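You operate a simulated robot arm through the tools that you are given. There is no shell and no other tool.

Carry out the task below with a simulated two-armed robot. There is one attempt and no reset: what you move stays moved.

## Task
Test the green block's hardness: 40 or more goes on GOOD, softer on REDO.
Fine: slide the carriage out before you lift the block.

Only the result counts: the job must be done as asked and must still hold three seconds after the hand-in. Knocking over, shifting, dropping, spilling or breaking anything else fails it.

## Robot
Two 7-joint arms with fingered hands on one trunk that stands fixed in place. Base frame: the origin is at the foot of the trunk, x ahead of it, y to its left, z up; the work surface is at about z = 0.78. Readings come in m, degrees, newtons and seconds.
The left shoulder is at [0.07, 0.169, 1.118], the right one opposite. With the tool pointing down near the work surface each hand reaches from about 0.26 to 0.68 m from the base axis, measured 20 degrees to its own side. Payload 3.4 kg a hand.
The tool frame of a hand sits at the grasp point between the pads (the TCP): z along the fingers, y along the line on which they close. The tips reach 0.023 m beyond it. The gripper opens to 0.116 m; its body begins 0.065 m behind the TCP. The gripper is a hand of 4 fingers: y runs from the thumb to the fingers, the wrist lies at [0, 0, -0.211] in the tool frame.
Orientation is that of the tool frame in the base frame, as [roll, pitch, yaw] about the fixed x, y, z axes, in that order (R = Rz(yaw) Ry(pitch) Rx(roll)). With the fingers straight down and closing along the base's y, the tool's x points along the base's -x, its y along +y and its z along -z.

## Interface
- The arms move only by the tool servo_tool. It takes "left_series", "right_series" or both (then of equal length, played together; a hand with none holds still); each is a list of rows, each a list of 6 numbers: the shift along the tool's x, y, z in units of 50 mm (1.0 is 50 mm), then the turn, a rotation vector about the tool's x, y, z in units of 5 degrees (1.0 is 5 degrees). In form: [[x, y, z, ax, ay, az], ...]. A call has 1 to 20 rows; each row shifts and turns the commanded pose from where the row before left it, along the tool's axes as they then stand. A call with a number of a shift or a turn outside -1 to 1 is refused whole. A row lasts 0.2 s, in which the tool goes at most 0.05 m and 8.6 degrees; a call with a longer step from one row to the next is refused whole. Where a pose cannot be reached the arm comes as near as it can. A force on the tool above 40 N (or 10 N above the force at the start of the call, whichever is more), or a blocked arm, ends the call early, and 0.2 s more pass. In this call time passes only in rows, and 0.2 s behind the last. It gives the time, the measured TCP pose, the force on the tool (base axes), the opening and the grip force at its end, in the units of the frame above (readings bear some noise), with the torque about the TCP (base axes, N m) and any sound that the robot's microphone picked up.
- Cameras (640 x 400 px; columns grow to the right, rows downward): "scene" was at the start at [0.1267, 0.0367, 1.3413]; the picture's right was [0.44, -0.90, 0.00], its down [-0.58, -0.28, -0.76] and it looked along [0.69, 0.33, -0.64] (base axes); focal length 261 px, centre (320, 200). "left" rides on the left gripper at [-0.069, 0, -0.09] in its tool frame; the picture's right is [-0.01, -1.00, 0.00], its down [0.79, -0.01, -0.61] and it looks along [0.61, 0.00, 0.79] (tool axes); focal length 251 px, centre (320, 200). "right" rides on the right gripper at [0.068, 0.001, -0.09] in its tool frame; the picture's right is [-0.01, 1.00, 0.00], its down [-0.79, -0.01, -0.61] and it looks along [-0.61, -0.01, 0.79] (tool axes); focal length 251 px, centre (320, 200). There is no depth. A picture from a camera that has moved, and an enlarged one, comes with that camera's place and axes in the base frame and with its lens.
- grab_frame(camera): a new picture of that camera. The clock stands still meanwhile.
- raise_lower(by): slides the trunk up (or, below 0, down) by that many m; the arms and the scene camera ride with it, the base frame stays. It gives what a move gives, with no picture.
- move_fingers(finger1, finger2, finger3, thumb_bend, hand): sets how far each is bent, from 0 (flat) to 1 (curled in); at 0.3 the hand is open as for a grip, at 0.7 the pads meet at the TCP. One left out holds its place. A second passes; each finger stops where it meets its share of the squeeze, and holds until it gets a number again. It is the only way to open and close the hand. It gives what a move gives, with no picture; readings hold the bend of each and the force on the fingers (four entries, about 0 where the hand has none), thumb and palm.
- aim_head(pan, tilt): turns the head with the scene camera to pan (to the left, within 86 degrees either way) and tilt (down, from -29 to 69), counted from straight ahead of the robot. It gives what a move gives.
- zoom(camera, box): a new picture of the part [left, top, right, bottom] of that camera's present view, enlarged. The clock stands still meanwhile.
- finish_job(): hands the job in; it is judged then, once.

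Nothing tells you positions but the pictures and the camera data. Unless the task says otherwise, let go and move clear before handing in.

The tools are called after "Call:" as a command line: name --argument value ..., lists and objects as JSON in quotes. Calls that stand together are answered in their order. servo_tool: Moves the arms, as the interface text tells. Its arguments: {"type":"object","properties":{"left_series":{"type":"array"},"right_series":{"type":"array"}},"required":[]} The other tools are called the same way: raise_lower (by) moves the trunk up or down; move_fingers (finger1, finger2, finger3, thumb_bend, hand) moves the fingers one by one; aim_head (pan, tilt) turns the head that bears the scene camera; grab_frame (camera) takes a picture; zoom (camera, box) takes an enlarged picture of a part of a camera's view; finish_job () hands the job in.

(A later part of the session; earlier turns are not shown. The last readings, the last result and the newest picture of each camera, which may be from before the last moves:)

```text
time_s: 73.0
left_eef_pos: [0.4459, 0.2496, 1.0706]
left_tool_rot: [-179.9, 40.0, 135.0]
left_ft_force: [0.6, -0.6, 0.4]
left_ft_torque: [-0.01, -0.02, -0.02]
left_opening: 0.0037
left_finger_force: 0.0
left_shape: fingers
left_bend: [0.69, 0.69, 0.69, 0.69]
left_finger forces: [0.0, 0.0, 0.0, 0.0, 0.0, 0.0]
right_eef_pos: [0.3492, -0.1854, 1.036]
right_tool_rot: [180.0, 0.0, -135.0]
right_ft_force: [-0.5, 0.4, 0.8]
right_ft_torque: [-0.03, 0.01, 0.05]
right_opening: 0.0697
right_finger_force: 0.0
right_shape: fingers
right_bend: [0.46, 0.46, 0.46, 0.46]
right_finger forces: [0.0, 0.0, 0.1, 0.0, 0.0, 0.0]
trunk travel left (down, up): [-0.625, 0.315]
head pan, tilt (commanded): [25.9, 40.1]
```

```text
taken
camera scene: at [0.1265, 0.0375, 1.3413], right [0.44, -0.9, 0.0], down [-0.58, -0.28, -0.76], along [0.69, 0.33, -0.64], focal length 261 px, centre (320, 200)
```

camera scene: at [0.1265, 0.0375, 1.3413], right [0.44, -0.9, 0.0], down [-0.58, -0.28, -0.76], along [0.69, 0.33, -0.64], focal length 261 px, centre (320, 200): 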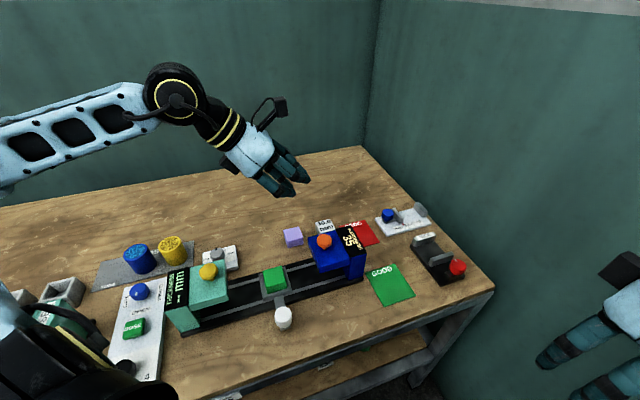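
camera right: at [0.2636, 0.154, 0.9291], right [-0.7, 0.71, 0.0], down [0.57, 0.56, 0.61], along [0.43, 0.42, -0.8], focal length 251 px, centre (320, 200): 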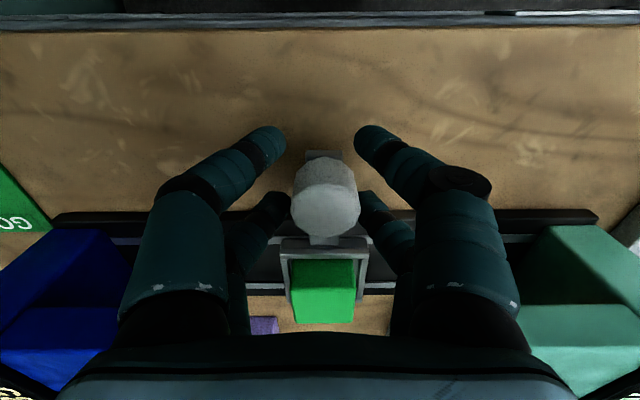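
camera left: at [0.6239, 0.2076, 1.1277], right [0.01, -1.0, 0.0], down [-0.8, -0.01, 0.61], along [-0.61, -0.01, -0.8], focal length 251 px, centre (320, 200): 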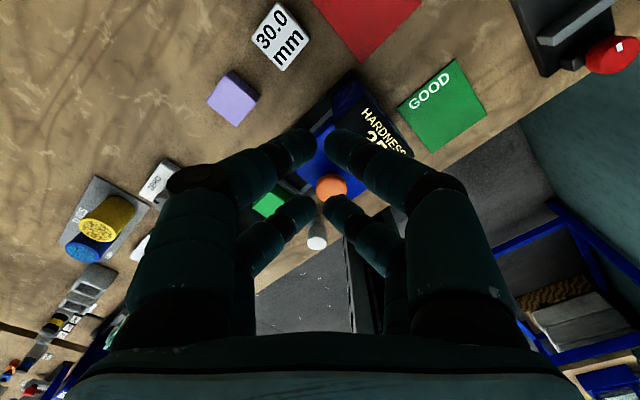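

The tilt works and the posture looks good. Now I'll move the empty tilted hand over REDO at this height to check the reach.

Call:
servo_tool --left_series '[[-0.594, 0.292, 0.499, 0, 0, 0], [-0.594, 0.292, 0.499, 0, 0, 0], [-0.594, 0.292, 0.499, 0, 0, 0], [-0.594, 0.292, 0.499, 0, 0, 0], [-0.594, 0.292, 0.499, 0, 0, 0]]'

Call:
grab_frame --camera "scene"

Call:
grab_frame --camera "left"

```text
time_s: 74.2
left_eef_pos: [0.6369, 0.1626, 1.0681]
left_tool_rot: [179.9, 39.9, 134.9]
left_ft_force: [0.6, 0.6, -0.4]
left_ft_torque: [-0.03, 0.05, 0.0]
left_opening: 0.0039
left_finger_force: 0.1
left_shape: fingers
left_bend: [0.69, 0.69, 0.69, 0.69]
left_finger forces: [0.1, 0.0, 0.0, 0.0, 0.1, 0.0]
right_eef_pos: [0.3512, -0.1866, 1.0352]
right_tool_rot: [180.0, 0.1, -135.0]
right_ft_force: [-0.3, -0.5, -0.3]
right_ft_torque: [-0.01, -0.03, 0.0]
right_opening: 0.0698
right_finger_force: 0.2
right_shape: fingers
right_bend: [0.46, 0.46, 0.46, 0.46]
right_finger forces: [0.1, 0.0, 0.0, 0.1, 0.1, 0.1]
trunk travel left (down, up): [-0.625, 0.315]
head pan, tilt (commanded): [25.9, 40.1]
```

```text
taken
camera scene: at [0.1285, 0.0354, 1.3411], right [0.44, -0.9, 0.0], down [-0.58, -0.28, -0.76], along [0.69, 0.34, -0.65], focal length 261 px, centre (320, 200)
```

scene: 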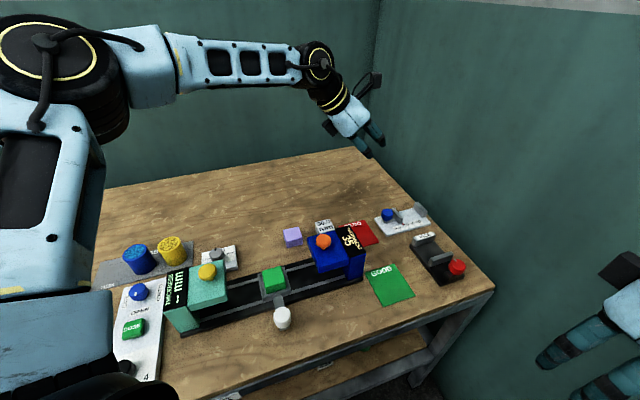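

```text
taken
camera left: at [0.6316, 0.1661, 1.182], right [-0.7, -0.71, 0.01], down [-0.71, 0.7, -0.04], along [0.03, -0.04, -1.0], focal length 251 px, centre (320, 200)
```

left: 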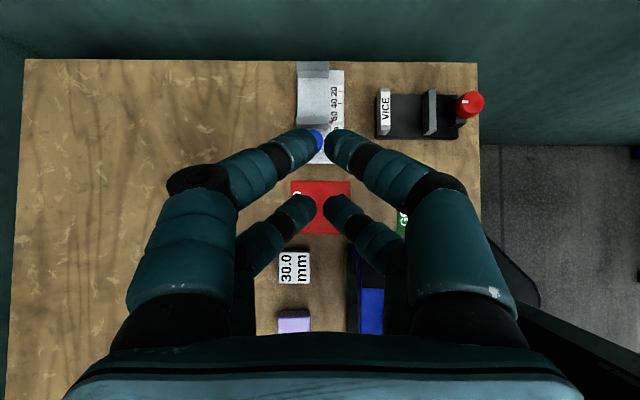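

With a 40° tilt REDO is reachable at this height, and its centre measures at s ≈ 0.333, t ≈ 0.562. I'll lower the empty hand to z ≈ 0.90 here and then reduce the tilt stepwise to find the smallest tilt that still reaches.

Call:
servo_tool --left_series '[[0.547, 0, 0.651, 0, 0, 0], [0.547, 0, 0.651, 0, 0, 0], [0.547, 0, 0.651, 0, 0, 0], [0.547, 0, 0.651, 0, 0, 0]]'

Call:
servo_tool --left_series '[[0, 0, 0, 0, 1, 0], [0, 0, 0, 0, 1, 0], [0, 0, 0, 0, 1, 0], [0, 0, 0, 0, 1, 0]]'

Call:
grab_frame --camera "scene"

```text
time_s: 75.2
left_eef_pos: [0.6351, 0.1643, 0.9001]
left_tool_rot: [180.0, 39.8, 135.1]
left_ft_force: [0.5, -0.6, -0.4]
left_ft_torque: [-0.03, 0.02, -0.02]
left_opening: 0.0037
left_finger_force: 0.1
left_shape: fingers
left_bend: [0.69, 0.69, 0.69, 0.69]
left_finger forces: [0.0, 0.0, 0.0, 0.0, 0.1, 0.0]
right_eef_pos: [0.35, -0.1846, 1.0355]
right_tool_rot: [-180.0, -0.1, -135.0]
right_ft_force: [0.9, 0.1, 0.9]
right_ft_torque: [-0.01, 0.01, 0.02]
right_opening: 0.0698
right_finger_force: 0.1
right_shape: fingers
right_bend: [0.46, 0.46, 0.46, 0.46]
right_finger forces: [0.1, 0.0, 0.1, 0.0, 0.1, 0.1]
trunk travel left (down, up): [-0.625, 0.315]
head pan, tilt (commanded): [25.9, 40.1]
```

```text
time_s: 76.2
left_eef_pos: [0.6069, 0.1779, 0.9094]
left_tool_rot: [179.7, 19.9, 135.0]
left_ft_force: [-0.4, 0.5, 0.9]
left_ft_torque: [0.01, 0.01, 0.01]
left_opening: 0.0039
left_finger_force: 0.1
left_shape: fingers
left_bend: [0.69, 0.69, 0.69, 0.69]
left_finger forces: [0.0, 0.1, 0.0, 0.0, 0.0, 0.0]
left hand out of reach, approached as far as the arm can: row 2, 3, 4
right_eef_pos: [0.3481, -0.1851, 1.0352]
right_tool_rot: [-180.0, 0.0, -135.0]
right_ft_force: [0.4, -0.3, -0.9]
right_ft_torque: [0.03, -0.02, -0.03]
right_opening: 0.0697
right_finger_force: 0.0
right_shape: fingers
right_bend: [0.46, 0.46, 0.46, 0.46]
right_finger forces: [0.1, 0.1, 0.0, 0.0, 0.0, 0.0]
trunk travel left (down, up): [-0.625, 0.315]
head pan, tilt (commanded): [25.9, 40.1]
```

```text
taken
camera scene: at [0.1268, 0.0363, 1.3413], right [0.44, -0.9, 0.0], down [-0.58, -0.28, -0.76], along [0.69, 0.33, -0.64], focal length 261 px, centre (320, 200)
```

scene: 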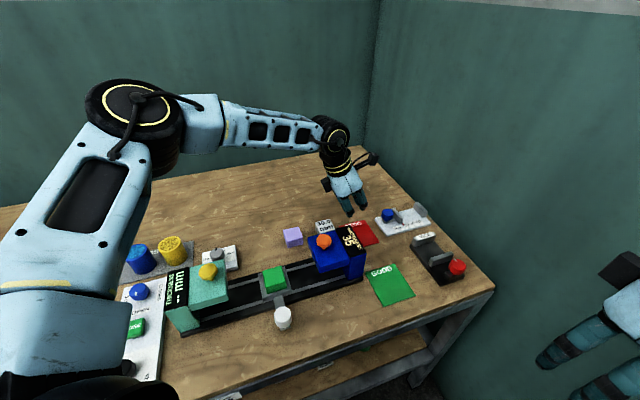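

At small tilt the reach is limited because the left upper arm is raised to its stop. Raising the trunk and lowering the hand should drop the elbow, so I'll back the hand off, un-tilt it and try that.

Call:
servo_tool --left_series '[[0.54, 0, -0.622, 0, 0, 0], [0.54, 0, -0.622, 0, 0, 0], [0.54, 0, -0.622, 0, 0, 0], [0.54, 0, -0.622, 0, 0, 0], [0.54, 0, -0.622, 0, 0, 0], [0, 0, 0, 0, 1, 0], [0, 0, 0, 0, 1, 0], [0, 0, 0, 0, 1, 0], [0, 0, 0, 0, 1, 0]]'

Call:
raise_lower --by 0.15

Call:
grab_frame --camera "scene"

```text
time_s: 78.2
left_eef_pos: [0.4791, 0.3056, 1.0093]
left_tool_rot: [180.0, -0.2, 135.0]
left_ft_force: [0.2, 0.5, 0.3]
left_ft_torque: [0.01, 0.03, -0.02]
left_opening: 0.0036
left_finger_force: 0.0
left_shape: fingers
left_bend: [0.69, 0.69, 0.69, 0.69]
left_finger forces: [0.0, 0.0, 0.1, 0.1, 0.1, 0.0]
right_eef_pos: [0.3501, -0.1861, 1.035]
right_tool_rot: [179.9, 0.0, -135.1]
right_ft_force: [1.1, -0.1, 0.4]
right_ft_torque: [0.03, 0.02, -0.01]
right_opening: 0.0695
right_finger_force: 0.1
right_shape: fingers
right_bend: [0.46, 0.46, 0.46, 0.46]
right_finger forces: [0.0, 0.0, 0.1, 0.0, 0.0, 0.0]
trunk travel left (down, up): [-0.625, 0.315]
head pan, tilt (commanded): [25.9, 40.1]
```

```text
time_s: 80.0
left_eef_pos: [0.4781, 0.3078, 1.1591]
left_tool_rot: [179.9, 0.0, 135.0]
left_ft_force: [0.4, 0.2, 0.1]
left_ft_torque: [0.0, -0.07, 0.03]
left_opening: 0.0037
left_finger_force: 0.0
left_shape: fingers
left_bend: [0.69, 0.69, 0.69, 0.69]
left_finger forces: [0.0, 0.0, 0.1, 0.1, 0.0, 0.0]
right_eef_pos: [0.3505, -0.1845, 1.185]
right_tool_rot: [-180.0, 0.0, -135.0]
right_ft_force: [0.0, -0.8, 0.3]
right_ft_torque: [-0.01, 0.01, 0.02]
right_opening: 0.0698
right_finger_force: 0.0
right_shape: fingers
right_bend: [0.46, 0.46, 0.46, 0.46]
right_finger forces: [0.0, 0.0, 0.0, 0.0, 0.1, 0.0]
trunk travel left (down, up): [-0.775, 0.165]
head pan, tilt (commanded): [25.9, 40.1]
```

```text
taken
camera scene: at [0.1268, 0.0365, 1.4912], right [0.44, -0.9, 0.0], down [-0.58, -0.28, -0.76], along [0.69, 0.33, -0.64], focal length 261 px, centre (320, 200)
```

scene: 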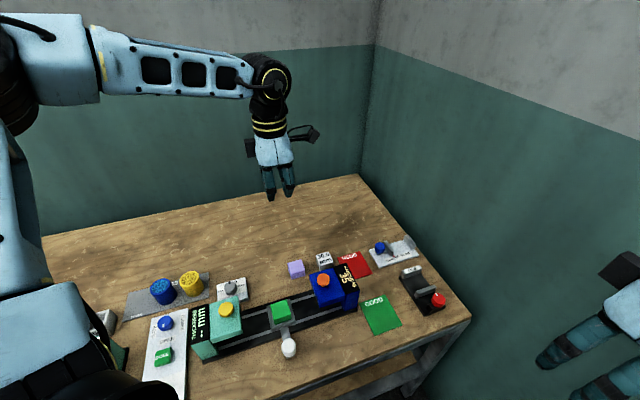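

Now I'll lower the hand back down relative to the raised trunk and try reaching out to REDO with the hand vertical.

Call:
servo_tool --left_series '[[0, 0, 0.8, 0, 0, 0], [0, 0, 0.8, 0, 0, 0], [0, 0, 0.8, 0, 0, 0], [0, 0, 0.8, 0, 0, 0], [0, 0, 0.8, 0, 0, 0], [-0.7, 0, 0, 0, 0, 0], [-0.7, 0, 0, 0, 0, 0], [-0.7, 0, 0, 0, 0, 0], [-0.7, 0, 0, 0, 0, 0], [-0.7, 0, 0, 0, 0, 0], [-0.7, 0, 0, 0, 0, 0]]'

Call:
grab_frame --camera "scene"

```text
time_s: 82.3
left_eef_pos: [0.533, 0.2133, 1.0172]
left_tool_rot: [-180.0, 0.1, 135.0]
left_ft_force: [-0.8, -0.1, -0.3]
left_ft_torque: [0.02, 0.01, 0.0]
left_opening: 0.0036
left_finger_force: 0.0
left_shape: fingers
left_bend: [0.69, 0.69, 0.69, 0.69]
left_finger forces: [0.0, 0.0, 0.0, 0.0, 0.1, 0.0]
left hand out of reach, approached as far as the arm can: row 7, 8, 9, 10, 11
right_eef_pos: [0.348, -0.1861, 1.1858]
right_tool_rot: [180.0, 0.0, -134.9]
right_ft_force: [0.0, 0.0, -0.9]
right_ft_torque: [-0.02, -0.04, -0.01]
right_opening: 0.0697
right_finger_force: 0.1
right_shape: fingers
right_bend: [0.46, 0.46, 0.46, 0.46]
right_finger forces: [0.1, 0.1, 0.1, 0.0, 0.0, 0.0]
trunk travel left (down, up): [-0.775, 0.165]
head pan, tilt (commanded): [25.9, 40.1]
```

```text
taken
camera scene: at [0.1263, 0.0366, 1.4913], right [0.44, -0.9, 0.0], down [-0.58, -0.28, -0.76], along [0.69, 0.33, -0.64], focal length 261 px, centre (320, 200)
```

scene: 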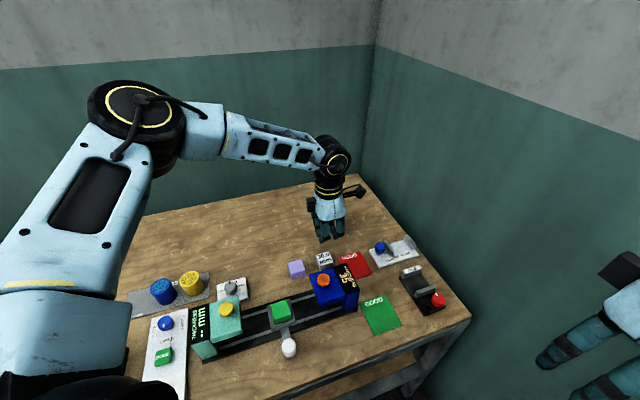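

The elbow is still stuck high. I'll bring the hand back and up, return the trunk to its original height, and then try dropping the elbow by pointing the empty hand forward.

Call:
servo_tool --left_series '[[0.6, 0, -0.5, 0, 0, 0], [0.6, 0, -0.5, 0, 0, 0], [0.6, 0, -0.5, 0, 0, 0], [0.6, 0, -0.5, 0, 0, 0], [0.4, 0, -0.5, 0, 0, 0]]'

Call:
raise_lower --by -0.15

```text
time_s: 83.5
left_eef_pos: [0.4349, 0.3148, 1.1419]
left_tool_rot: [-180.0, 0.1, 134.9]
left_ft_force: [-0.4, 0.1, -0.3]
left_ft_torque: [0.03, 0.0, 0.03]
left_opening: 0.0037
left_finger_force: 0.0
left_shape: fingers
left_bend: [0.69, 0.69, 0.69, 0.69]
left_finger forces: [0.1, 0.0, 0.1, 0.1, 0.0, 0.0]
right_eef_pos: [0.3481, -0.1852, 1.1851]
right_tool_rot: [-180.0, 0.0, -135.0]
right_ft_force: [1.1, -0.6, -0.1]
right_ft_torque: [0.0, -0.02, 0.02]
right_opening: 0.0696
right_finger_force: 0.1
right_shape: fingers
right_bend: [0.46, 0.46, 0.46, 0.46]
right_finger forces: [0.0, 0.0, 0.1, 0.1, 0.0, 0.0]
trunk travel left (down, up): [-0.775, 0.165]
head pan, tilt (commanded): [25.9, 40.1]
```

```text
time_s: 85.3
left_eef_pos: [0.4347, 0.3144, 0.9925]
left_tool_rot: [-179.9, 0.0, 134.9]
left_ft_force: [0.7, 0.6, 0.1]
left_ft_torque: [0.02, -0.04, -0.05]
left_opening: 0.0038
left_finger_force: 0.0
left_shape: fingers
left_bend: [0.69, 0.69, 0.69, 0.69]
left_finger forces: [0.1, 0.1, 0.0, 0.0, 0.0, 0.1]
right_eef_pos: [0.3477, -0.1856, 1.0366]
right_tool_rot: [179.9, -0.1, -134.9]
right_ft_force: [-0.4, -0.1, -0.3]
right_ft_torque: [0.0, 0.0, 0.04]
right_opening: 0.0695
right_finger_force: 0.1
right_shape: fingers
right_bend: [0.46, 0.46, 0.46, 0.46]
right_finger forces: [0.0, 0.0, 0.0, 0.0, 0.1, 0.0]
trunk travel left (down, up): [-0.625, 0.315]
head pan, tilt (commanded): [25.9, 40.1]
```

I'll turn to the natural yaw and swing the empty hand about its wrist until the fingers point forward, then look at the elbow.

Call:
servo_tool --left_series '[[0, 0, 0, 0, 0, -1], [0, 0, 0, 0, 0, -1], [0, 0, 0, 0, 0, -1], [0, 0, 0, 0, 0, -1], [0, 0, 0, 0, 0, -1], [0, 0, 0, 0, 0, -1], [0, 0, 0, 0, 0, -1], [0, 0, 0, 0, 0, -1], [0, 0, 0, 0, 0, -1]]'

Call:
servo_tool --left_series '[[-0.368, 0, 0, 0, -1, 0], [-0.368, 0, 0, 0, -1, 0], [-0.368, 0, 0, 0, -1, 0], [-0.368, 0, 0, 0, -1, 0], [-0.368, 0, 0, 0, -1, 0], [-0.368, 0, 0, 0, -1, 0], [-0.368, 0, 0, 0, -1, 0], [-0.368, 0, 0, 0, -1, 0], [-0.368, 0, 0, 0, -1, 0], [-0.368, 0, 0, 0, -1, 0], [-0.368, 0, 0, 0, -1, 0], [-0.368, 0, 0, 0, -1, 0], [-0.368, 0, 0, 0, -1, 0], [-0.368, 0, 0, 0, -1, 0], [-0.368, 0, 0, 0, -1, 0], [-0.368, 0, 0, 0, -1, 0]]'

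Call:
grab_frame --camera "scene"

```text
time_s: 87.3
left_eef_pos: [0.4346, 0.3133, 0.9909]
left_tool_rot: [180.0, 0.1, 180.0]
left_ft_force: [0.1, -0.1, -0.3]
left_ft_torque: [-0.06, -0.03, 0.0]
left_opening: 0.0036
left_finger_force: 0.1
left_shape: fingers
left_bend: [0.69, 0.69, 0.69, 0.69]
left_finger forces: [0.0, 0.0, 0.0, 0.0, 0.0, 0.1]
right_eef_pos: [0.3478, -0.1848, 1.0354]
right_tool_rot: [-180.0, 0.0, -134.9]
right_ft_force: [-0.9, -0.2, 0.2]
right_ft_torque: [-0.01, 0.0, 0.0]
right_opening: 0.0698
right_finger_force: 0.1
right_shape: fingers
right_bend: [0.46, 0.46, 0.46, 0.46]
right_finger forces: [0.0, 0.0, 0.1, 0.1, 0.1, 0.1]
trunk travel left (down, up): [-0.625, 0.315]
head pan, tilt (commanded): [25.9, 40.1]
```

```text
time_s: 90.7
left_eef_pos: [0.6501, 0.3141, 1.1574]
left_tool_rot: [179.9, 80.1, 179.8]
left_ft_force: [-0.7, 0.6, 0.0]
left_ft_torque: [-0.04, 0.01, 0.0]
left_opening: 0.0037
left_finger_force: 0.0
left_shape: fingers
left_bend: [0.69, 0.69, 0.69, 0.69]
left_finger forces: [0.0, 0.0, 0.0, 0.0, 0.1, 0.1]
right_eef_pos: [0.3482, -0.1856, 1.0359]
right_tool_rot: [-179.9, 0.0, -135.0]
right_ft_force: [-0.1, 0.1, 0.6]
right_ft_torque: [0.01, 0.0, -0.01]
right_opening: 0.0699
right_finger_force: 0.1
right_shape: fingers
right_bend: [0.46, 0.46, 0.46, 0.46]
right_finger forces: [0.0, 0.0, 0.0, 0.1, 0.0, 0.1]
trunk travel left (down, up): [-0.625, 0.315]
head pan, tilt (commanded): [25.9, 40.1]
```

```text
taken
camera scene: at [0.1268, 0.0367, 1.3413], right [0.44, -0.9, 0.0], down [-0.58, -0.28, -0.76], along [0.69, 0.33, -0.64], focal length 261 px, centre (320, 200)
```

scene: 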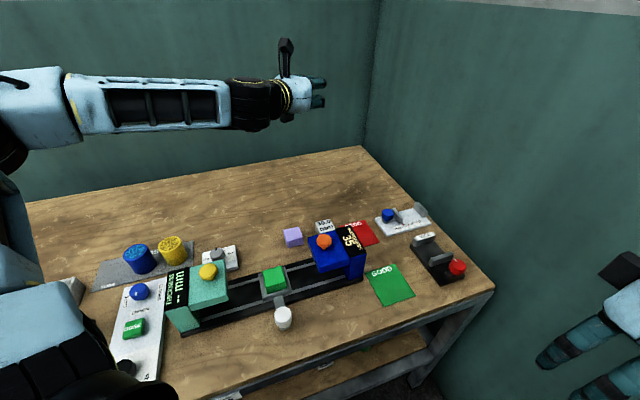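

The elbow pose is unchanged that way. I'll instead mirror the path that worked for the right arm: cross in front of the body close in, then extend outward, after moving the right hand well aside.

Call:
servo_tool --left_series '[[0.368, 0, 0, 0, 1, 0], [0.368, 0, 0, 0, 1, 0], [0.368, 0, 0, 0, 1, 0], [0.368, 0, 0, 0, 1, 0], [0.368, 0, 0, 0, 1, 0], [0.368, 0, 0, 0, 1, 0], [0.368, 0, 0, 0, 1, 0], [0.368, 0, 0, 0, 1, 0], [0.368, 0, 0, 0, 1, 0], [0.368, 0, 0, 0, 1, 0], [0.368, 0, 0, 0, 1, 0], [0.368, 0, 0, 0, 1, 0], [0.368, 0, 0, 0, 1, 0], [0.368, 0, 0, 0, 1, 0], [0.368, 0, 0, 0, 1, 0], [0.368, 0, 0, 0, 1, 0]]' --right_series '[[0.667, -0.44, -0.22, 0, 0, 0], [0.667, -0.44, -0.22, 0, 0, 0], [0.667, -0.44, -0.22, 0, 0, 0], [0.667, -0.44, -0.22, 0, 0, 0], [0.667, -0.44, -0.22, 0, 0, 0], [0.667, -0.44, -0.22, 0, 0, 0], [0, 0, 0, 0, 0, 0], [0, 0, 0, 0, 0, 0], [0, 0, 0, 0, 0, 0], [0, 0, 0, 0, 0, 0], [0, 0, 0, 0, 0, 0], [0, 0, 0, 0, 0, 0], [0, 0, 0, 0, 0, 0], [0, 0, 0, 0, 0, 0], [0, 0, 0, 0, 0, 0], [0, 0, 0, 0, 0, 0]]'

Call:
servo_tool --left_series '[[0.5, -0.2, -0.5, 0, 0, 0], [0.5, -0.2, -0.5, 0, 0, 0], [0.5, -0.2, -0.5, 0, 0, 0], [0.3, -0.1, -0.3, 0, 0, 0], [0, 0, 0, 0, 0, 1], [0, 0, 0, 0, 0, 1], [0, 0, 0, 0, 0, 1], [0, 0, 0, 0, 0, 1], [0, 0, 0, 0, 0, 1], [0, 0, 0, 0, 0, 1], [0, 0, 0, 0, 0, 1], [0, 0, 0, 0, 0, 1], [0, 0, 0, 0, 0, 1]]'

Call:
grab_frame --camera "scene"

```text
time_s: 94.1
left_eef_pos: [0.45, 0.3144, 0.9721]
left_tool_rot: [179.8, -0.1, 179.9]
left_ft_force: [-0.2, -0.8, 0.0]
left_ft_torque: [-0.01, -0.01, 0.01]
left_opening: 0.0038
left_finger_force: 0.0
left_shape: fingers
left_bend: [0.69, 0.69, 0.69, 0.69]
left_finger forces: [0.0, 0.0, 0.0, 0.0, 0.0, 0.0]
right_eef_pos: [0.3453, -0.388, 1.0925]
right_tool_rot: [-179.9, 0.0, -135.0]
right_ft_force: [0.7, -0.1, -0.3]
right_ft_torque: [0.0, 0.02, 0.03]
right_opening: 0.0698
right_finger_force: 0.1
right_shape: fingers
right_bend: [0.46, 0.46, 0.46, 0.46]
right_finger forces: [0.0, 0.1, 0.0, 0.1, 0.0, 0.0]
right hand out of reach, approached as far as the arm can: row 4, 5, 6
trunk travel left (down, up): [-0.625, 0.315]
head pan, tilt (commanded): [25.9, 40.1]
```

```text
time_s: 96.9
left_eef_pos: [0.3598, 0.2785, 1.0633]
left_tool_rot: [180.0, 0.0, 134.8]
left_ft_force: [0.8, 0.5, 0.0]
left_ft_torque: [-0.01, -0.01, -0.02]
left_opening: 0.0039
left_finger_force: 0.0
left_shape: fingers
left_bend: [0.69, 0.69, 0.69, 0.69]
left_finger forces: [0.1, 0.1, 0.0, 0.0, 0.1, 0.0]
right_eef_pos: [0.3453, -0.3892, 1.0929]
right_tool_rot: [-179.9, 0.0, -135.0]
right_ft_force: [0.4, 0.2, 0.4]
right_ft_torque: [0.01, 0.0, 0.01]
right_opening: 0.0697
right_finger_force: 0.0
right_shape: fingers
right_bend: [0.46, 0.46, 0.46, 0.46]
right_finger forces: [0.1, 0.0, 0.0, 0.0, 0.1, 0.1]
trunk travel left (down, up): [-0.625, 0.315]
head pan, tilt (commanded): [25.9, 40.1]
```

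```text
taken
camera scene: at [0.1267, 0.0365, 1.3413], right [0.44, -0.9, 0.0], down [-0.58, -0.28, -0.76], along [0.69, 0.33, -0.64], focal length 261 px, centre (320, 200)
```

scene: 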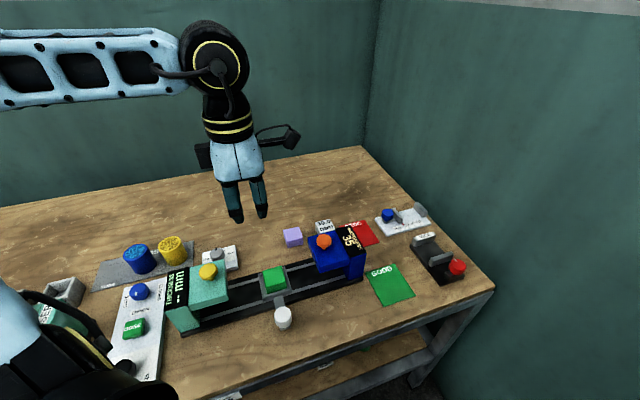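

Now I'll sweep the empty left hand across in front of the body at a safe height.

Call:
servo_tool --left_series '[[-0.563, -0.626, 0.06, 0, 0, 0], [-0.563, -0.626, 0.06, 0, 0, 0], [-0.563, -0.626, 0.06, 0, 0, 0], [-0.563, -0.626, 0.06, 0, 0, 0], [-0.563, -0.626, 0.06, 0, 0, 0], [-0.563, -0.626, 0.06, 0, 0, 0], [-0.563, -0.626, 0.06, 0, 0, 0]]'

Call:
grab_frame --camera "scene"

```text
time_s: 98.5
left_eef_pos: [0.3478, 0.0692, 1.0474]
left_tool_rot: [-179.9, 0.0, 135.0]
left_ft_force: [0.4, 0.4, -0.4]
left_ft_torque: [-0.02, -0.02, -0.01]
left_opening: 0.0037
left_finger_force: 0.2
left_shape: fingers
left_bend: [0.69, 0.69, 0.69, 0.69]
left_finger forces: [0.1, 0.1, 0.0, 0.1, 0.0, 0.1]
left hand out of reach, approached as far as the arm can: row 6, 7
right_eef_pos: [0.3447, -0.3875, 1.0918]
right_tool_rot: [179.9, 0.0, -135.0]
right_ft_force: [-0.5, 0.5, 0.1]
right_ft_torque: [-0.01, -0.01, -0.02]
right_opening: 0.0697
right_finger_force: 0.0
right_shape: fingers
right_bend: [0.46, 0.46, 0.46, 0.46]
right_finger forces: [0.0, 0.1, 0.0, 0.0, 0.0, 0.0]
trunk travel left (down, up): [-0.625, 0.315]
head pan, tilt (commanded): [25.9, 40.1]
```

```text
taken
camera scene: at [0.1266, 0.0362, 1.3413], right [0.44, -0.9, 0.0], down [-0.58, -0.28, -0.76], along [0.69, 0.33, -0.64], focal length 261 px, centre (320, 200)
```

scene: 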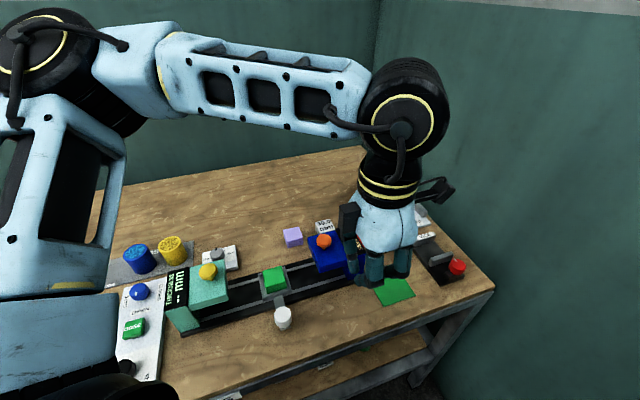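

It stops at the same elbow corner. I'll try another route: extend the arm nearly straight out to the left first, then sweep along an arc toward REDO.

Call:
servo_tool --left_series '[[0.528, 0.712, 0, 0, 0, 0], [0.528, 0.712, 0, 0, 0, 0], [0.528, 0.712, 0, 0, 0, 0], [0.528, 0.712, 0, 0, 0, 0], [0.528, 0.712, 0, 0, 0, 0], [0.528, 0.712, 0, 0, 0, 0], [0.528, 0.712, 0, 0, 0, 0], [0.528, 0.712, 0, 0, 0, 0], [-0.21, 0.707, 0.485, 0, 0, 0], [-0.21, 0.707, 0.485, 0, 0, 0], [-0.21, 0.707, 0.485, 0, 0, 0], [-0.21, 0.707, 0.485, 0, 0, 0]]'

Call:
grab_frame --camera "scene"

```text
time_s: 101.1
left_eef_pos: [0.5354, 0.4896, 0.9503]
left_tool_rot: [180.0, -0.2, 134.8]
left_ft_force: [0.2, 0.7, 0.2]
left_ft_torque: [0.01, 0.02, -0.02]
left_opening: 0.0038
left_finger_force: 0.0
left_shape: fingers
left_bend: [0.69, 0.69, 0.69, 0.69]
left_finger forces: [0.1, 0.0, 0.1, 0.0, 0.0, 0.0]
right_eef_pos: [0.3475, -0.388, 1.0922]
right_tool_rot: [180.0, -0.1, -135.0]
right_ft_force: [-0.4, -0.5, -0.7]
right_ft_torque: [0.05, 0.02, 0.01]
right_opening: 0.0697
right_finger_force: 0.0
right_shape: fingers
right_bend: [0.46, 0.46, 0.46, 0.46]
right_finger forces: [0.0, 0.0, 0.0, 0.0, 0.0, 0.0]
trunk travel left (down, up): [-0.625, 0.315]
head pan, tilt (commanded): [25.9, 40.1]
```

```text
taken
camera scene: at [0.1292, 0.0366, 1.341], right [0.44, -0.9, 0.0], down [-0.58, -0.28, -0.76], along [0.69, 0.33, -0.65], focal length 261 px, centre (320, 200)
```

scene: 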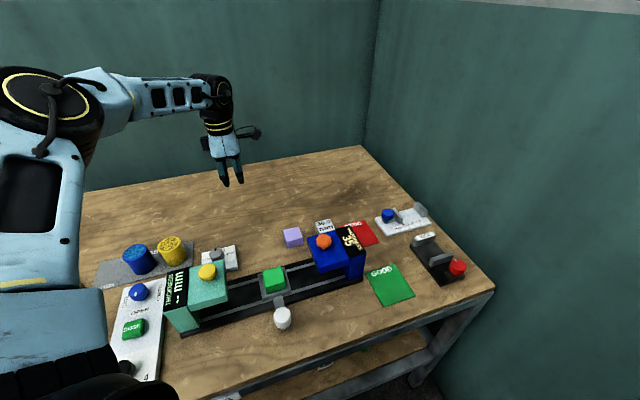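

The arm extends well out to the left (0.57 m from the shoulder) without trouble. Now I'll sweep along an arc toward REDO at that extension.

Call:
servo_tool --left_series '[[-0.436, -0.102, 0.04, 0, 0, 0], [-0.436, -0.102, 0.04, 0, 0, 0], [-0.47, -0.145, 0.04, 0, 0, 0], [-0.47, -0.145, 0.04, 0, 0, 0], [-0.46, -0.191, 0.04, 0, 0, 0], [-0.46, -0.191, 0.04, 0, 0, 0], [-0.438, -0.226, 0.04, 0, 0, 0], [-0.438, -0.226, 0.04, 0, 0, 0], [-0.41, -0.269, 0.04, 0, 0, 0], [-0.41, -0.269, 0.04, 0, 0, 0], [-0.396, -0.297, 0.04, 0, 0, 0], [-0.396, -0.297, 0.04, 0, 0, 0]]'

Call:
grab_frame --camera "scene"

```text
time_s: 103.7
left_eef_pos: [0.5704, 0.2353, 0.9379]
left_tool_rot: [179.9, 0.2, 135.0]
left_ft_force: [-0.2, 0.7, -0.4]
left_ft_torque: [-0.01, -0.01, 0.0]
left_opening: 0.0037
left_finger_force: 0.2
left_shape: fingers
left_bend: [0.69, 0.69, 0.69, 0.69]
left_finger forces: [0.0, 0.1, 0.0, 0.0, 0.1, 0.0]
left hand out of reach, approached as far as the arm can: row 7, 8, 9, 10, 11, 12
right_eef_pos: [0.3461, -0.389, 1.0941]
right_tool_rot: [-179.9, -0.1, -134.9]
right_ft_force: [-0.2, -0.1, -0.8]
right_ft_torque: [0.0, 0.01, -0.02]
right_opening: 0.0698
right_finger_force: 0.1
right_shape: fingers
right_bend: [0.46, 0.46, 0.46, 0.46]
right_finger forces: [0.0, 0.0, 0.0, 0.0, 0.0, 0.1]
trunk travel left (down, up): [-0.625, 0.315]
head pan, tilt (commanded): [25.9, 40.1]
```

```text
taken
camera scene: at [0.1265, 0.0361, 1.3413], right [0.44, -0.9, 0.0], down [-0.58, -0.28, -0.76], along [0.69, 0.33, -0.64], focal length 261 px, centre (320, 200)
```

scene: 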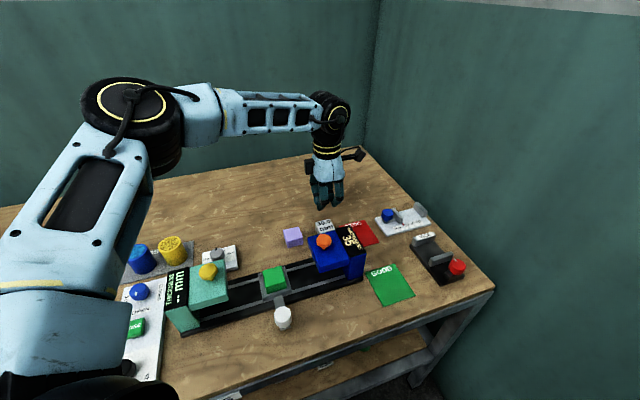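

Same corner again. I'll try once more with the trunk fully raised so the shoulder is well above the wrist, which should force the elbow down before crossing.

Call:
servo_tool --left_series '[[0.72, -0.24, -0.2, 0, 0, 0], [0.72, -0.24, -0.2, 0, 0, 0], [0.72, -0.24, -0.2, 0, 0, 0], [0.72, -0.24, -0.2, 0, 0, 0], [0.72, -0.24, -0.2, 0, 0, 0]]'

Call:
raise_lower --by 0.3

Call:
servo_tool --left_series '[[0, 0, 0.9, 0, 0, 0], [0, 0, 0.9, 0, 0, 0], [0, 0, 0.9, 0, 0, 0], [0, 0, 0.9, 0, 0, 0], [0, 0, 0.9, 0, 0, 0], [0, 0, 0.9, 0, 0, 0], [0, 0, 0.8, 0, 0, 0]]'

Call:
grab_frame --camera "scene"

```text
time_s: 104.9
left_eef_pos: [0.3979, 0.3225, 0.9873]
left_tool_rot: [179.9, 0.1, 135.0]
left_ft_force: [0.2, -0.3, 0.0]
left_ft_torque: [0.01, 0.01, -0.02]
left_opening: 0.0039
left_finger_force: 0.1
left_shape: fingers
left_bend: [0.69, 0.69, 0.69, 0.69]
left_finger forces: [0.1, 0.0, 0.0, 0.1, 0.0, 0.0]
right_eef_pos: [0.3445, -0.3866, 1.0926]
right_tool_rot: [-179.8, 0.0, -135.0]
right_ft_force: [-0.9, 0.0, -0.4]
right_ft_torque: [-0.03, 0.0, 0.04]
right_opening: 0.0698
right_finger_force: 0.1
right_shape: fingers
right_bend: [0.46, 0.46, 0.46, 0.46]
right_finger forces: [0.0, 0.0, 0.1, 0.0, 0.0, 0.1]
trunk travel left (down, up): [-0.625, 0.315]
head pan, tilt (commanded): [25.9, 40.1]
```

```text
time_s: 107.9
left_eef_pos: [0.3994, 0.3218, 1.2875]
left_tool_rot: [-179.9, 0.1, 135.0]
left_ft_force: [0.3, 0.6, -0.2]
left_ft_torque: [0.0, 0.05, -0.03]
left_opening: 0.0036
left_finger_force: 0.0
left_shape: fingers
left_bend: [0.69, 0.69, 0.69, 0.69]
left_finger forces: [0.0, 0.0, 0.1, 0.1, 0.0, 0.1]
right_eef_pos: [0.3463, -0.3884, 1.3917]
right_tool_rot: [180.0, 0.0, -135.0]
right_ft_force: [-0.1, -1.3, 0.1]
right_ft_torque: [0.0, 0.01, 0.03]
right_opening: 0.0696
right_finger_force: 0.1
right_shape: fingers
right_bend: [0.46, 0.46, 0.46, 0.46]
right_finger forces: [0.0, 0.0, 0.0, 0.0, 0.0, 0.0]
trunk travel left (down, up): [-0.925, 0.015]
head pan, tilt (commanded): [25.9, 40.1]
```

```text
time_s: 109.5
left_eef_pos: [0.4008, 0.3216, 0.9982]
left_tool_rot: [179.8, -0.1, 135.0]
left_ft_force: [0.8, 0.0, -0.1]
left_ft_torque: [0.0, -0.01, -0.01]
left_opening: 0.004
left_finger_force: 0.1
left_shape: fingers
left_bend: [0.69, 0.69, 0.69, 0.69]
left_finger forces: [0.0, 0.0, 0.1, 0.0, 0.0, 0.0]
left hand out of reach, approached as far as the arm can: row 7
right_eef_pos: [0.3474, -0.3901, 1.3912]
right_tool_rot: [179.8, 0.0, -135.1]
right_ft_force: [0.3, -0.7, 0.2]
right_ft_torque: [-0.01, 0.01, 0.03]
right_opening: 0.0698
right_finger_force: 0.1
right_shape: fingers
right_bend: [0.46, 0.46, 0.46, 0.46]
right_finger forces: [0.0, 0.0, 0.0, 0.0, 0.1, 0.0]
trunk travel left (down, up): [-0.925, 0.015]
head pan, tilt (commanded): [25.9, 40.1]
```

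```text
taken
camera scene: at [0.1283, 0.0345, 1.6412], right [0.44, -0.9, 0.0], down [-0.58, -0.28, -0.76], along [0.69, 0.34, -0.64], focal length 261 px, centre (320, 200)
```

scene: 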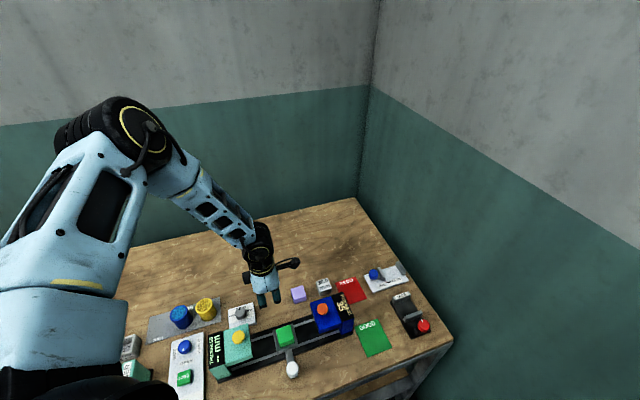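

The left elbow simply won't drop, so the left hand can't set the block on REDO vertically. The right arm can approach REDO from its open side with a tilted hand, so I'll park the left hand, restore the trunk height and test the right arm's reach there.

Call:
servo_tool --left_series '[[0, 0, -0.9, 0, 0, 0], [0, 0, -0.9, 0, 0, 0], [0, 0, -0.9, 0, 0, 0], [0, 0, -0.9, 0, 0, 0], [0, 0, -0.9, 0, 0, 0], [0, 0, -0.9, 0, 0, 0], [0, 0, -0.9, 0, 0, 0], [0.7, 0.33, -0.1, 0, 0, 0], [0.7, 0.33, -0.1, 0, 0, 0], [0.7, 0.33, -0.1, 0, 0, 0], [0.7, 0.33, -0.1, 0, 0, 0], [0.65, 0.32, -0.1, 0, 0, 0]]'

Call:
raise_lower --by -0.3

Call:
grab_frame --camera "scene"

```text
time_s: 112.1
left_eef_pos: [0.3347, 0.5023, 1.337]
left_tool_rot: [-180.0, 0.1, 134.9]
left_ft_force: [-0.2, 0.7, -1.2]
left_ft_torque: [0.03, -0.03, -0.03]
left_opening: 0.0035
left_finger_force: 0.1
left_shape: fingers
left_bend: [0.69, 0.69, 0.69, 0.69]
left_finger forces: [0.1, 0.1, 0.0, 0.0, 0.0, 0.0]
right_eef_pos: [0.345, -0.3877, 1.3922]
right_tool_rot: [-179.8, 0.0, -135.0]
right_ft_force: [-0.7, 0.0, 0.6]
right_ft_torque: [-0.04, -0.02, 0.0]
right_opening: 0.0697
right_finger_force: 0.1
right_shape: fingers
right_bend: [0.46, 0.46, 0.46, 0.46]
right_finger forces: [0.0, 0.0, 0.0, 0.0, 0.0, 0.1]
trunk travel left (down, up): [-0.925, 0.015]
head pan, tilt (commanded): [25.9, 40.1]
```

```text
time_s: 115.1
left_eef_pos: [0.3369, 0.5006, 1.0373]
left_tool_rot: [179.9, 0.1, 135.0]
left_ft_force: [0.0, 0.5, -0.8]
left_ft_torque: [0.05, 0.03, 0.04]
left_opening: 0.0036
left_finger_force: 0.0
left_shape: fingers
left_bend: [0.69, 0.69, 0.69, 0.69]
left_finger forces: [0.0, 0.0, 0.1, 0.0, 0.1, 0.0]
right_eef_pos: [0.3454, -0.3879, 1.0945]
right_tool_rot: [-180.0, 0.0, -135.0]
right_ft_force: [0.0, -0.4, -0.6]
right_ft_torque: [0.02, -0.03, -0.05]
right_opening: 0.0698
right_finger_force: 0.0
right_shape: fingers
right_bend: [0.46, 0.46, 0.46, 0.46]
right_finger forces: [0.1, 0.0, 0.0, 0.0, 0.0, 0.1]
trunk travel left (down, up): [-0.625, 0.315]
head pan, tilt (commanded): [25.9, 40.1]
```

```text
taken
camera scene: at [0.1265, 0.0366, 1.3413], right [0.44, -0.9, 0.0], down [-0.58, -0.28, -0.76], along [0.69, 0.33, -0.64], focal length 261 px, centre (320, 200)
```

scene: 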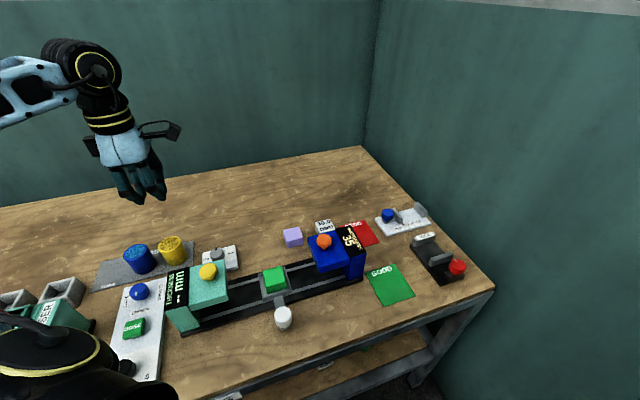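

Everything is back as before. Now I'll bring the empty right hand forward, tilt it 35° so the fingers point outward, and test its reach over REDO.

Call:
servo_tool --right_series '[[-0.822, 0.335, 0.05, 0, 0, 0], [-0.822, 0.335, 0.05, 0, 0, 0], [-0.822, 0.335, 0.05, 0, 0, 0], [-0.822, 0.335, 0.05, 0, 0, 0], [-0.822, 0.335, 0.05, 0, 0, 0], [-0.822, 0.335, 0.05, 0, 0, 0], [-0.822, 0.335, 0.05, 0, 0, 0], [-0.822, 0.335, 0.05, 0, 0, 0], [-0.822, 0.335, 0.05, 0, 0, 0], [0, 0, 0, 0, -1, 0], [0, 0, 0, 0, -1, 0], [0, 0, 0, 0, -1, 0], [0, 0, 0, 0, -1, 0], [0, 0, 0, 0, -1, 0], [0, 0, 0, 0, -1, 0], [0, 0, 0, 0, -1, 0]]'

Call:
grab_frame --camera "scene"

Call:
grab_frame --camera "right"

```text
time_s: 118.5
left_eef_pos: [0.3353, 0.501, 1.0374]
left_tool_rot: [180.0, 0.0, 135.1]
left_ft_force: [-0.1, -0.5, 0.2]
left_ft_torque: [-0.05, -0.01, 0.03]
left_opening: 0.0038
left_finger_force: 0.1
left_shape: fingers
left_bend: [0.69, 0.69, 0.69, 0.69]
left_finger forces: [0.0, 0.0, 0.0, 0.0, 0.0, 0.1]
right_eef_pos: [0.4998, -0.0204, 1.0705]
right_tool_rot: [-179.9, 35.1, -135.0]
right_ft_force: [0.8, -0.6, 0.9]
right_ft_torque: [-0.01, 0.01, 0.01]
right_opening: 0.0699
right_finger_force: 0.0
right_shape: fingers
right_bend: [0.46, 0.46, 0.46, 0.46]
right_finger forces: [0.0, 0.1, 0.0, 0.0, 0.0, 0.0]
trunk travel left (down, up): [-0.625, 0.315]
head pan, tilt (commanded): [25.9, 40.1]
```

```text
taken
camera scene: at [0.1265, 0.0359, 1.3414], right [0.44, -0.9, 0.0], down [-0.58, -0.28, -0.77], along [0.69, 0.33, -0.64], focal length 261 px, centre (320, 200)
```

scene: 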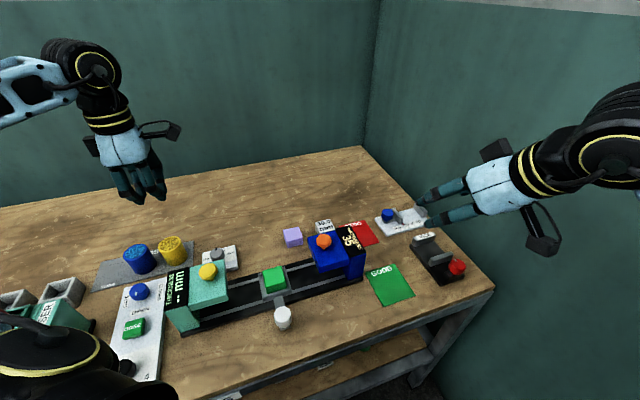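

```text
taken
camera right: at [0.4238, -0.0971, 1.1024], right [-0.7, 0.71, 0.01], down [0.22, 0.21, 0.95], along [0.68, 0.67, -0.3], focal length 251 px, centre (320, 200)
```

right: 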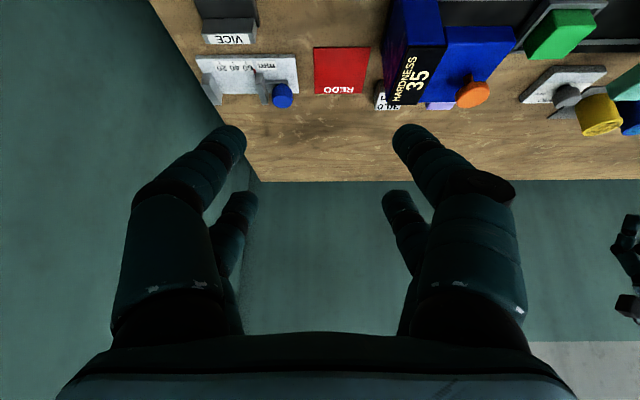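

The tilted right hand looks fine. Now I'll extend it over REDO at a safe height.

Call:
servo_tool --right_series '[[-0.589, 0.093, 0.412, 0, 0, 0], [-0.589, 0.093, 0.412, 0, 0, 0], [-0.589, 0.093, 0.412, 0, 0, 0], [-0.589, 0.093, 0.412, 0, 0, 0], [-0.589, 0.093, 0.412, 0, 0, 0], [-0.589, 0.093, 0.412, 0, 0, 0]]'

Call:
grab_frame --camera "scene"

```text
time_s: 119.9
left_eef_pos: [0.334, 0.5051, 1.0366]
left_tool_rot: [-179.8, 0.3, 135.1]
left_ft_force: [0.4, 0.0, -0.4]
left_ft_torque: [-0.01, -0.01, -0.02]
left_opening: 0.0037
left_finger_force: 0.0
left_shape: fingers
left_bend: [0.69, 0.69, 0.69, 0.69]
left_finger forces: [0.1, 0.0, 0.0, 0.0, 0.0, 0.0]
right_eef_pos: [0.6326, 0.1585, 1.0715]
right_tool_rot: [-179.7, 35.0, -134.6]
right_ft_force: [-0.4, -0.1, 0.5]
right_ft_torque: [-0.01, 0.0, -0.02]
right_opening: 0.0699
right_finger_force: 0.0
right_shape: fingers
right_bend: [0.46, 0.46, 0.46, 0.46]
right_finger forces: [0.0, 0.0, 0.1, 0.1, 0.1, 0.0]
trunk travel left (down, up): [-0.625, 0.315]
head pan, tilt (commanded): [25.9, 40.1]
```

```text
taken
camera scene: at [0.1254, 0.0408, 1.3413], right [0.44, -0.9, 0.0], down [-0.58, -0.28, -0.76], along [0.69, 0.33, -0.64], focal length 261 px, centre (320, 200)
```

scene: 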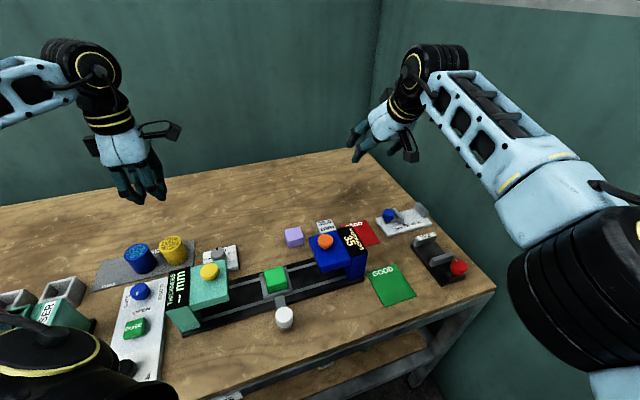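

The right arm reaches REDO with room to spare. I'll lower it to z ≈ 0.92 and reduce the tilt stepwise to find the smallest workable tilt.

Call:
servo_tool --right_series '[[0.43, 0, 0.614, 0, 0, 0], [0.43, 0, 0.614, 0, 0, 0], [0.43, 0, 0.614, 0, 0, 0], [0.43, 0, 0.614, 0, 0, 0]]'

Call:
servo_tool --right_series '[[0, 0, 0, 0, 1, 0], [0, 0, 0, 0, 1, 0], [0, 0, 0, 0, 1, 0]]'

Call:
servo_tool --right_series '[[0, 0, 0, 0, 1, 0], [0, 0, 0, 0, 1, 0], [0, 0, 0, 0, 1, 0], [0, 0, 0, 0, 1, 0]]'

Call:
grab_frame --camera "scene"

```text
time_s: 120.9
left_eef_pos: [0.3365, 0.502, 1.0377]
left_tool_rot: [180.0, 0.0, 135.0]
left_ft_force: [-0.2, -0.3, 0.5]
left_ft_torque: [0.02, 0.0, 0.04]
left_opening: 0.0039
left_finger_force: 0.1
left_shape: fingers
left_bend: [0.69, 0.69, 0.69, 0.69]
left_finger forces: [0.1, 0.0, 0.1, 0.0, 0.0, 0.1]
right_eef_pos: [0.6324, 0.1525, 0.9193]
right_tool_rot: [180.0, 35.0, -135.0]
right_ft_force: [-0.1, -0.5, -0.3]
right_ft_torque: [0.01, 0.03, 0.0]
right_opening: 0.0698
right_finger_force: 0.0
right_shape: fingers
right_bend: [0.46, 0.46, 0.46, 0.46]
right_finger forces: [0.1, 0.1, 0.0, 0.0, 0.0, 0.0]
trunk travel left (down, up): [-0.625, 0.315]
head pan, tilt (commanded): [25.9, 40.1]
```

```text
time_s: 121.7
left_eef_pos: [0.3354, 0.5016, 1.0368]
left_tool_rot: [180.0, 0.1, 135.0]
left_ft_force: [0.4, -0.3, 0.2]
left_ft_torque: [0.04, 0.01, 0.03]
left_opening: 0.0035
left_finger_force: 0.1
left_shape: fingers
left_bend: [0.69, 0.69, 0.69, 0.69]
left_finger forces: [0.1, 0.0, 0.0, 0.0, 0.0, 0.1]
right_eef_pos: [0.6103, 0.1213, 0.921]
right_tool_rot: [-179.9, 20.0, -135.0]
right_ft_force: [-0.6, 0.0, 0.3]
right_ft_torque: [0.0, 0.05, -0.04]
right_opening: 0.0701
right_finger_force: 0.1
right_shape: fingers
right_bend: [0.46, 0.46, 0.46, 0.46]
right_finger forces: [0.0, 0.0, 0.1, 0.0, 0.0, 0.0]
right hand out of reach, approached as far as the arm can: row 2, 3
trunk travel left (down, up): [-0.625, 0.315]
head pan, tilt (commanded): [25.9, 40.1]
```

```text
time_s: 122.7
left_eef_pos: [0.3374, 0.4999, 1.0377]
left_tool_rot: [179.9, 0.0, 134.9]
left_ft_force: [-0.4, -0.5, 0.0]
left_ft_torque: [0.06, -0.04, 0.02]
left_opening: 0.0035
left_finger_force: 0.2
left_shape: fingers
left_bend: [0.69, 0.69, 0.69, 0.69]
left_finger forces: [0.0, 0.1, 0.0, 0.0, 0.1, 0.0]
right_eef_pos: [0.5638, 0.0702, 0.9042]
right_tool_rot: [179.9, 2.5, -135.0]
right_ft_force: [0.6, -0.9, 0.6]
right_ft_torque: [0.01, 0.01, 0.03]
right_opening: 0.07
right_finger_force: 0.1
right_shape: fingers
right_bend: [0.46, 0.46, 0.46, 0.46]
right_finger forces: [0.0, 0.1, 0.1, 0.0, 0.1, 0.1]
right hand out of reach, approached as far as the arm can: row 1, 2, 4
trunk travel left (down, up): [-0.625, 0.315]
head pan, tilt (commanded): [25.9, 40.1]
```

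```text
taken
camera scene: at [0.1274, 0.0344, 1.3413], right [0.44, -0.9, 0.0], down [-0.58, -0.28, -0.76], along [0.69, 0.34, -0.64], focal length 261 px, centre (320, 200)
```

scene: 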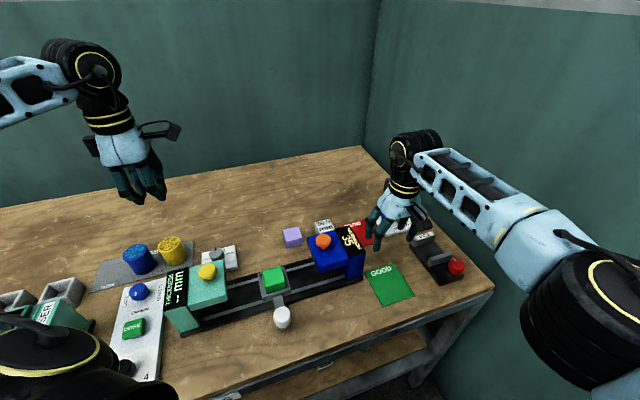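

The right arm needs roughly a 30–35° tilt at REDO, which is workable if I grip the block with the same tilt so it stays level. I'll lift the right hand clear first and find out which finger is which by bending one.

Call:
servo_tool --right_series '[[0.3, 0, -0.6, 0, 0, 0], [0.3, 0, -0.8, 0, 0, 0], [0.3, 0, -0.8, 0, 0, 0], [0.2, 0, 0, 0, 0, 0]]'

Call:
move_fingers --hand "right" --finger1 0.62

Call:
grab_frame --camera "right"

```text
time_s: 123.7
left_eef_pos: [0.336, 0.4995, 1.0383]
left_tool_rot: [179.9, -0.1, 135.0]
left_ft_force: [-0.5, 0.1, 0.1]
left_ft_torque: [0.02, 0.01, -0.02]
left_opening: 0.0036
left_finger_force: 0.0
left_shape: fingers
left_bend: [0.69, 0.69, 0.69, 0.69]
left_finger forces: [0.0, 0.0, 0.1, 0.1, 0.0, 0.0]
right_eef_pos: [0.524, 0.0315, 1.0143]
right_tool_rot: [180.0, 0.1, -135.0]
right_ft_force: [-0.5, 0.3, 0.6]
right_ft_torque: [0.01, 0.0, 0.01]
right_opening: 0.07
right_finger_force: 0.0
right_shape: fingers
right_bend: [0.46, 0.46, 0.46, 0.46]
right_finger forces: [0.0, 0.0, 0.1, 0.0, 0.1, 0.0]
trunk travel left (down, up): [-0.625, 0.315]
head pan, tilt (commanded): [25.9, 40.1]
```

```text
time_s: 124.7
left_eef_pos: [0.3351, 0.5003, 1.0371]
left_tool_rot: [179.9, 0.0, 135.0]
left_ft_force: [-0.1, 0.9, -0.8]
left_ft_torque: [0.02, 0.03, -0.01]
left_opening: 0.0037
left_finger_force: 0.1
left_shape: fingers
left_bend: [0.69, 0.69, 0.69, 0.69]
left_finger forces: [0.1, 0.0, 0.1, 0.1, 0.0, 0.0]
right_eef_pos: [0.5243, 0.0326, 1.0142]
right_tool_rot: [179.9, 0.0, -135.0]
right_ft_force: [0.0, -0.1, 0.1]
right_ft_torque: [0.02, -0.01, 0.0]
right_opening: 0.0469
right_finger_force: 0.0
right_shape: fingers
right_bend: [0.62, 0.46, 0.46, 0.46]
right_finger forces: [0.0, 0.0, 0.1, 0.0, 0.0, 0.0]
trunk travel left (down, up): [-0.625, 0.315]
head pan, tilt (commanded): [25.9, 40.1]
```

```text
taken
camera right: at [0.4756, -0.0169, 1.1025], right [-0.7, 0.71, 0.0], down [0.57, 0.56, 0.61], along [0.43, 0.43, -0.79], focal length 251 px, centre (320, 200)
```

right: 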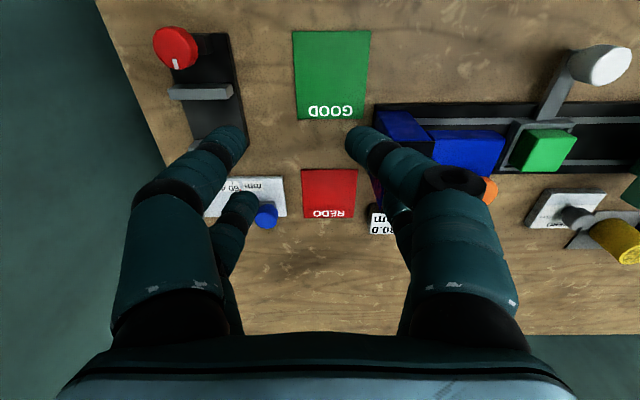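

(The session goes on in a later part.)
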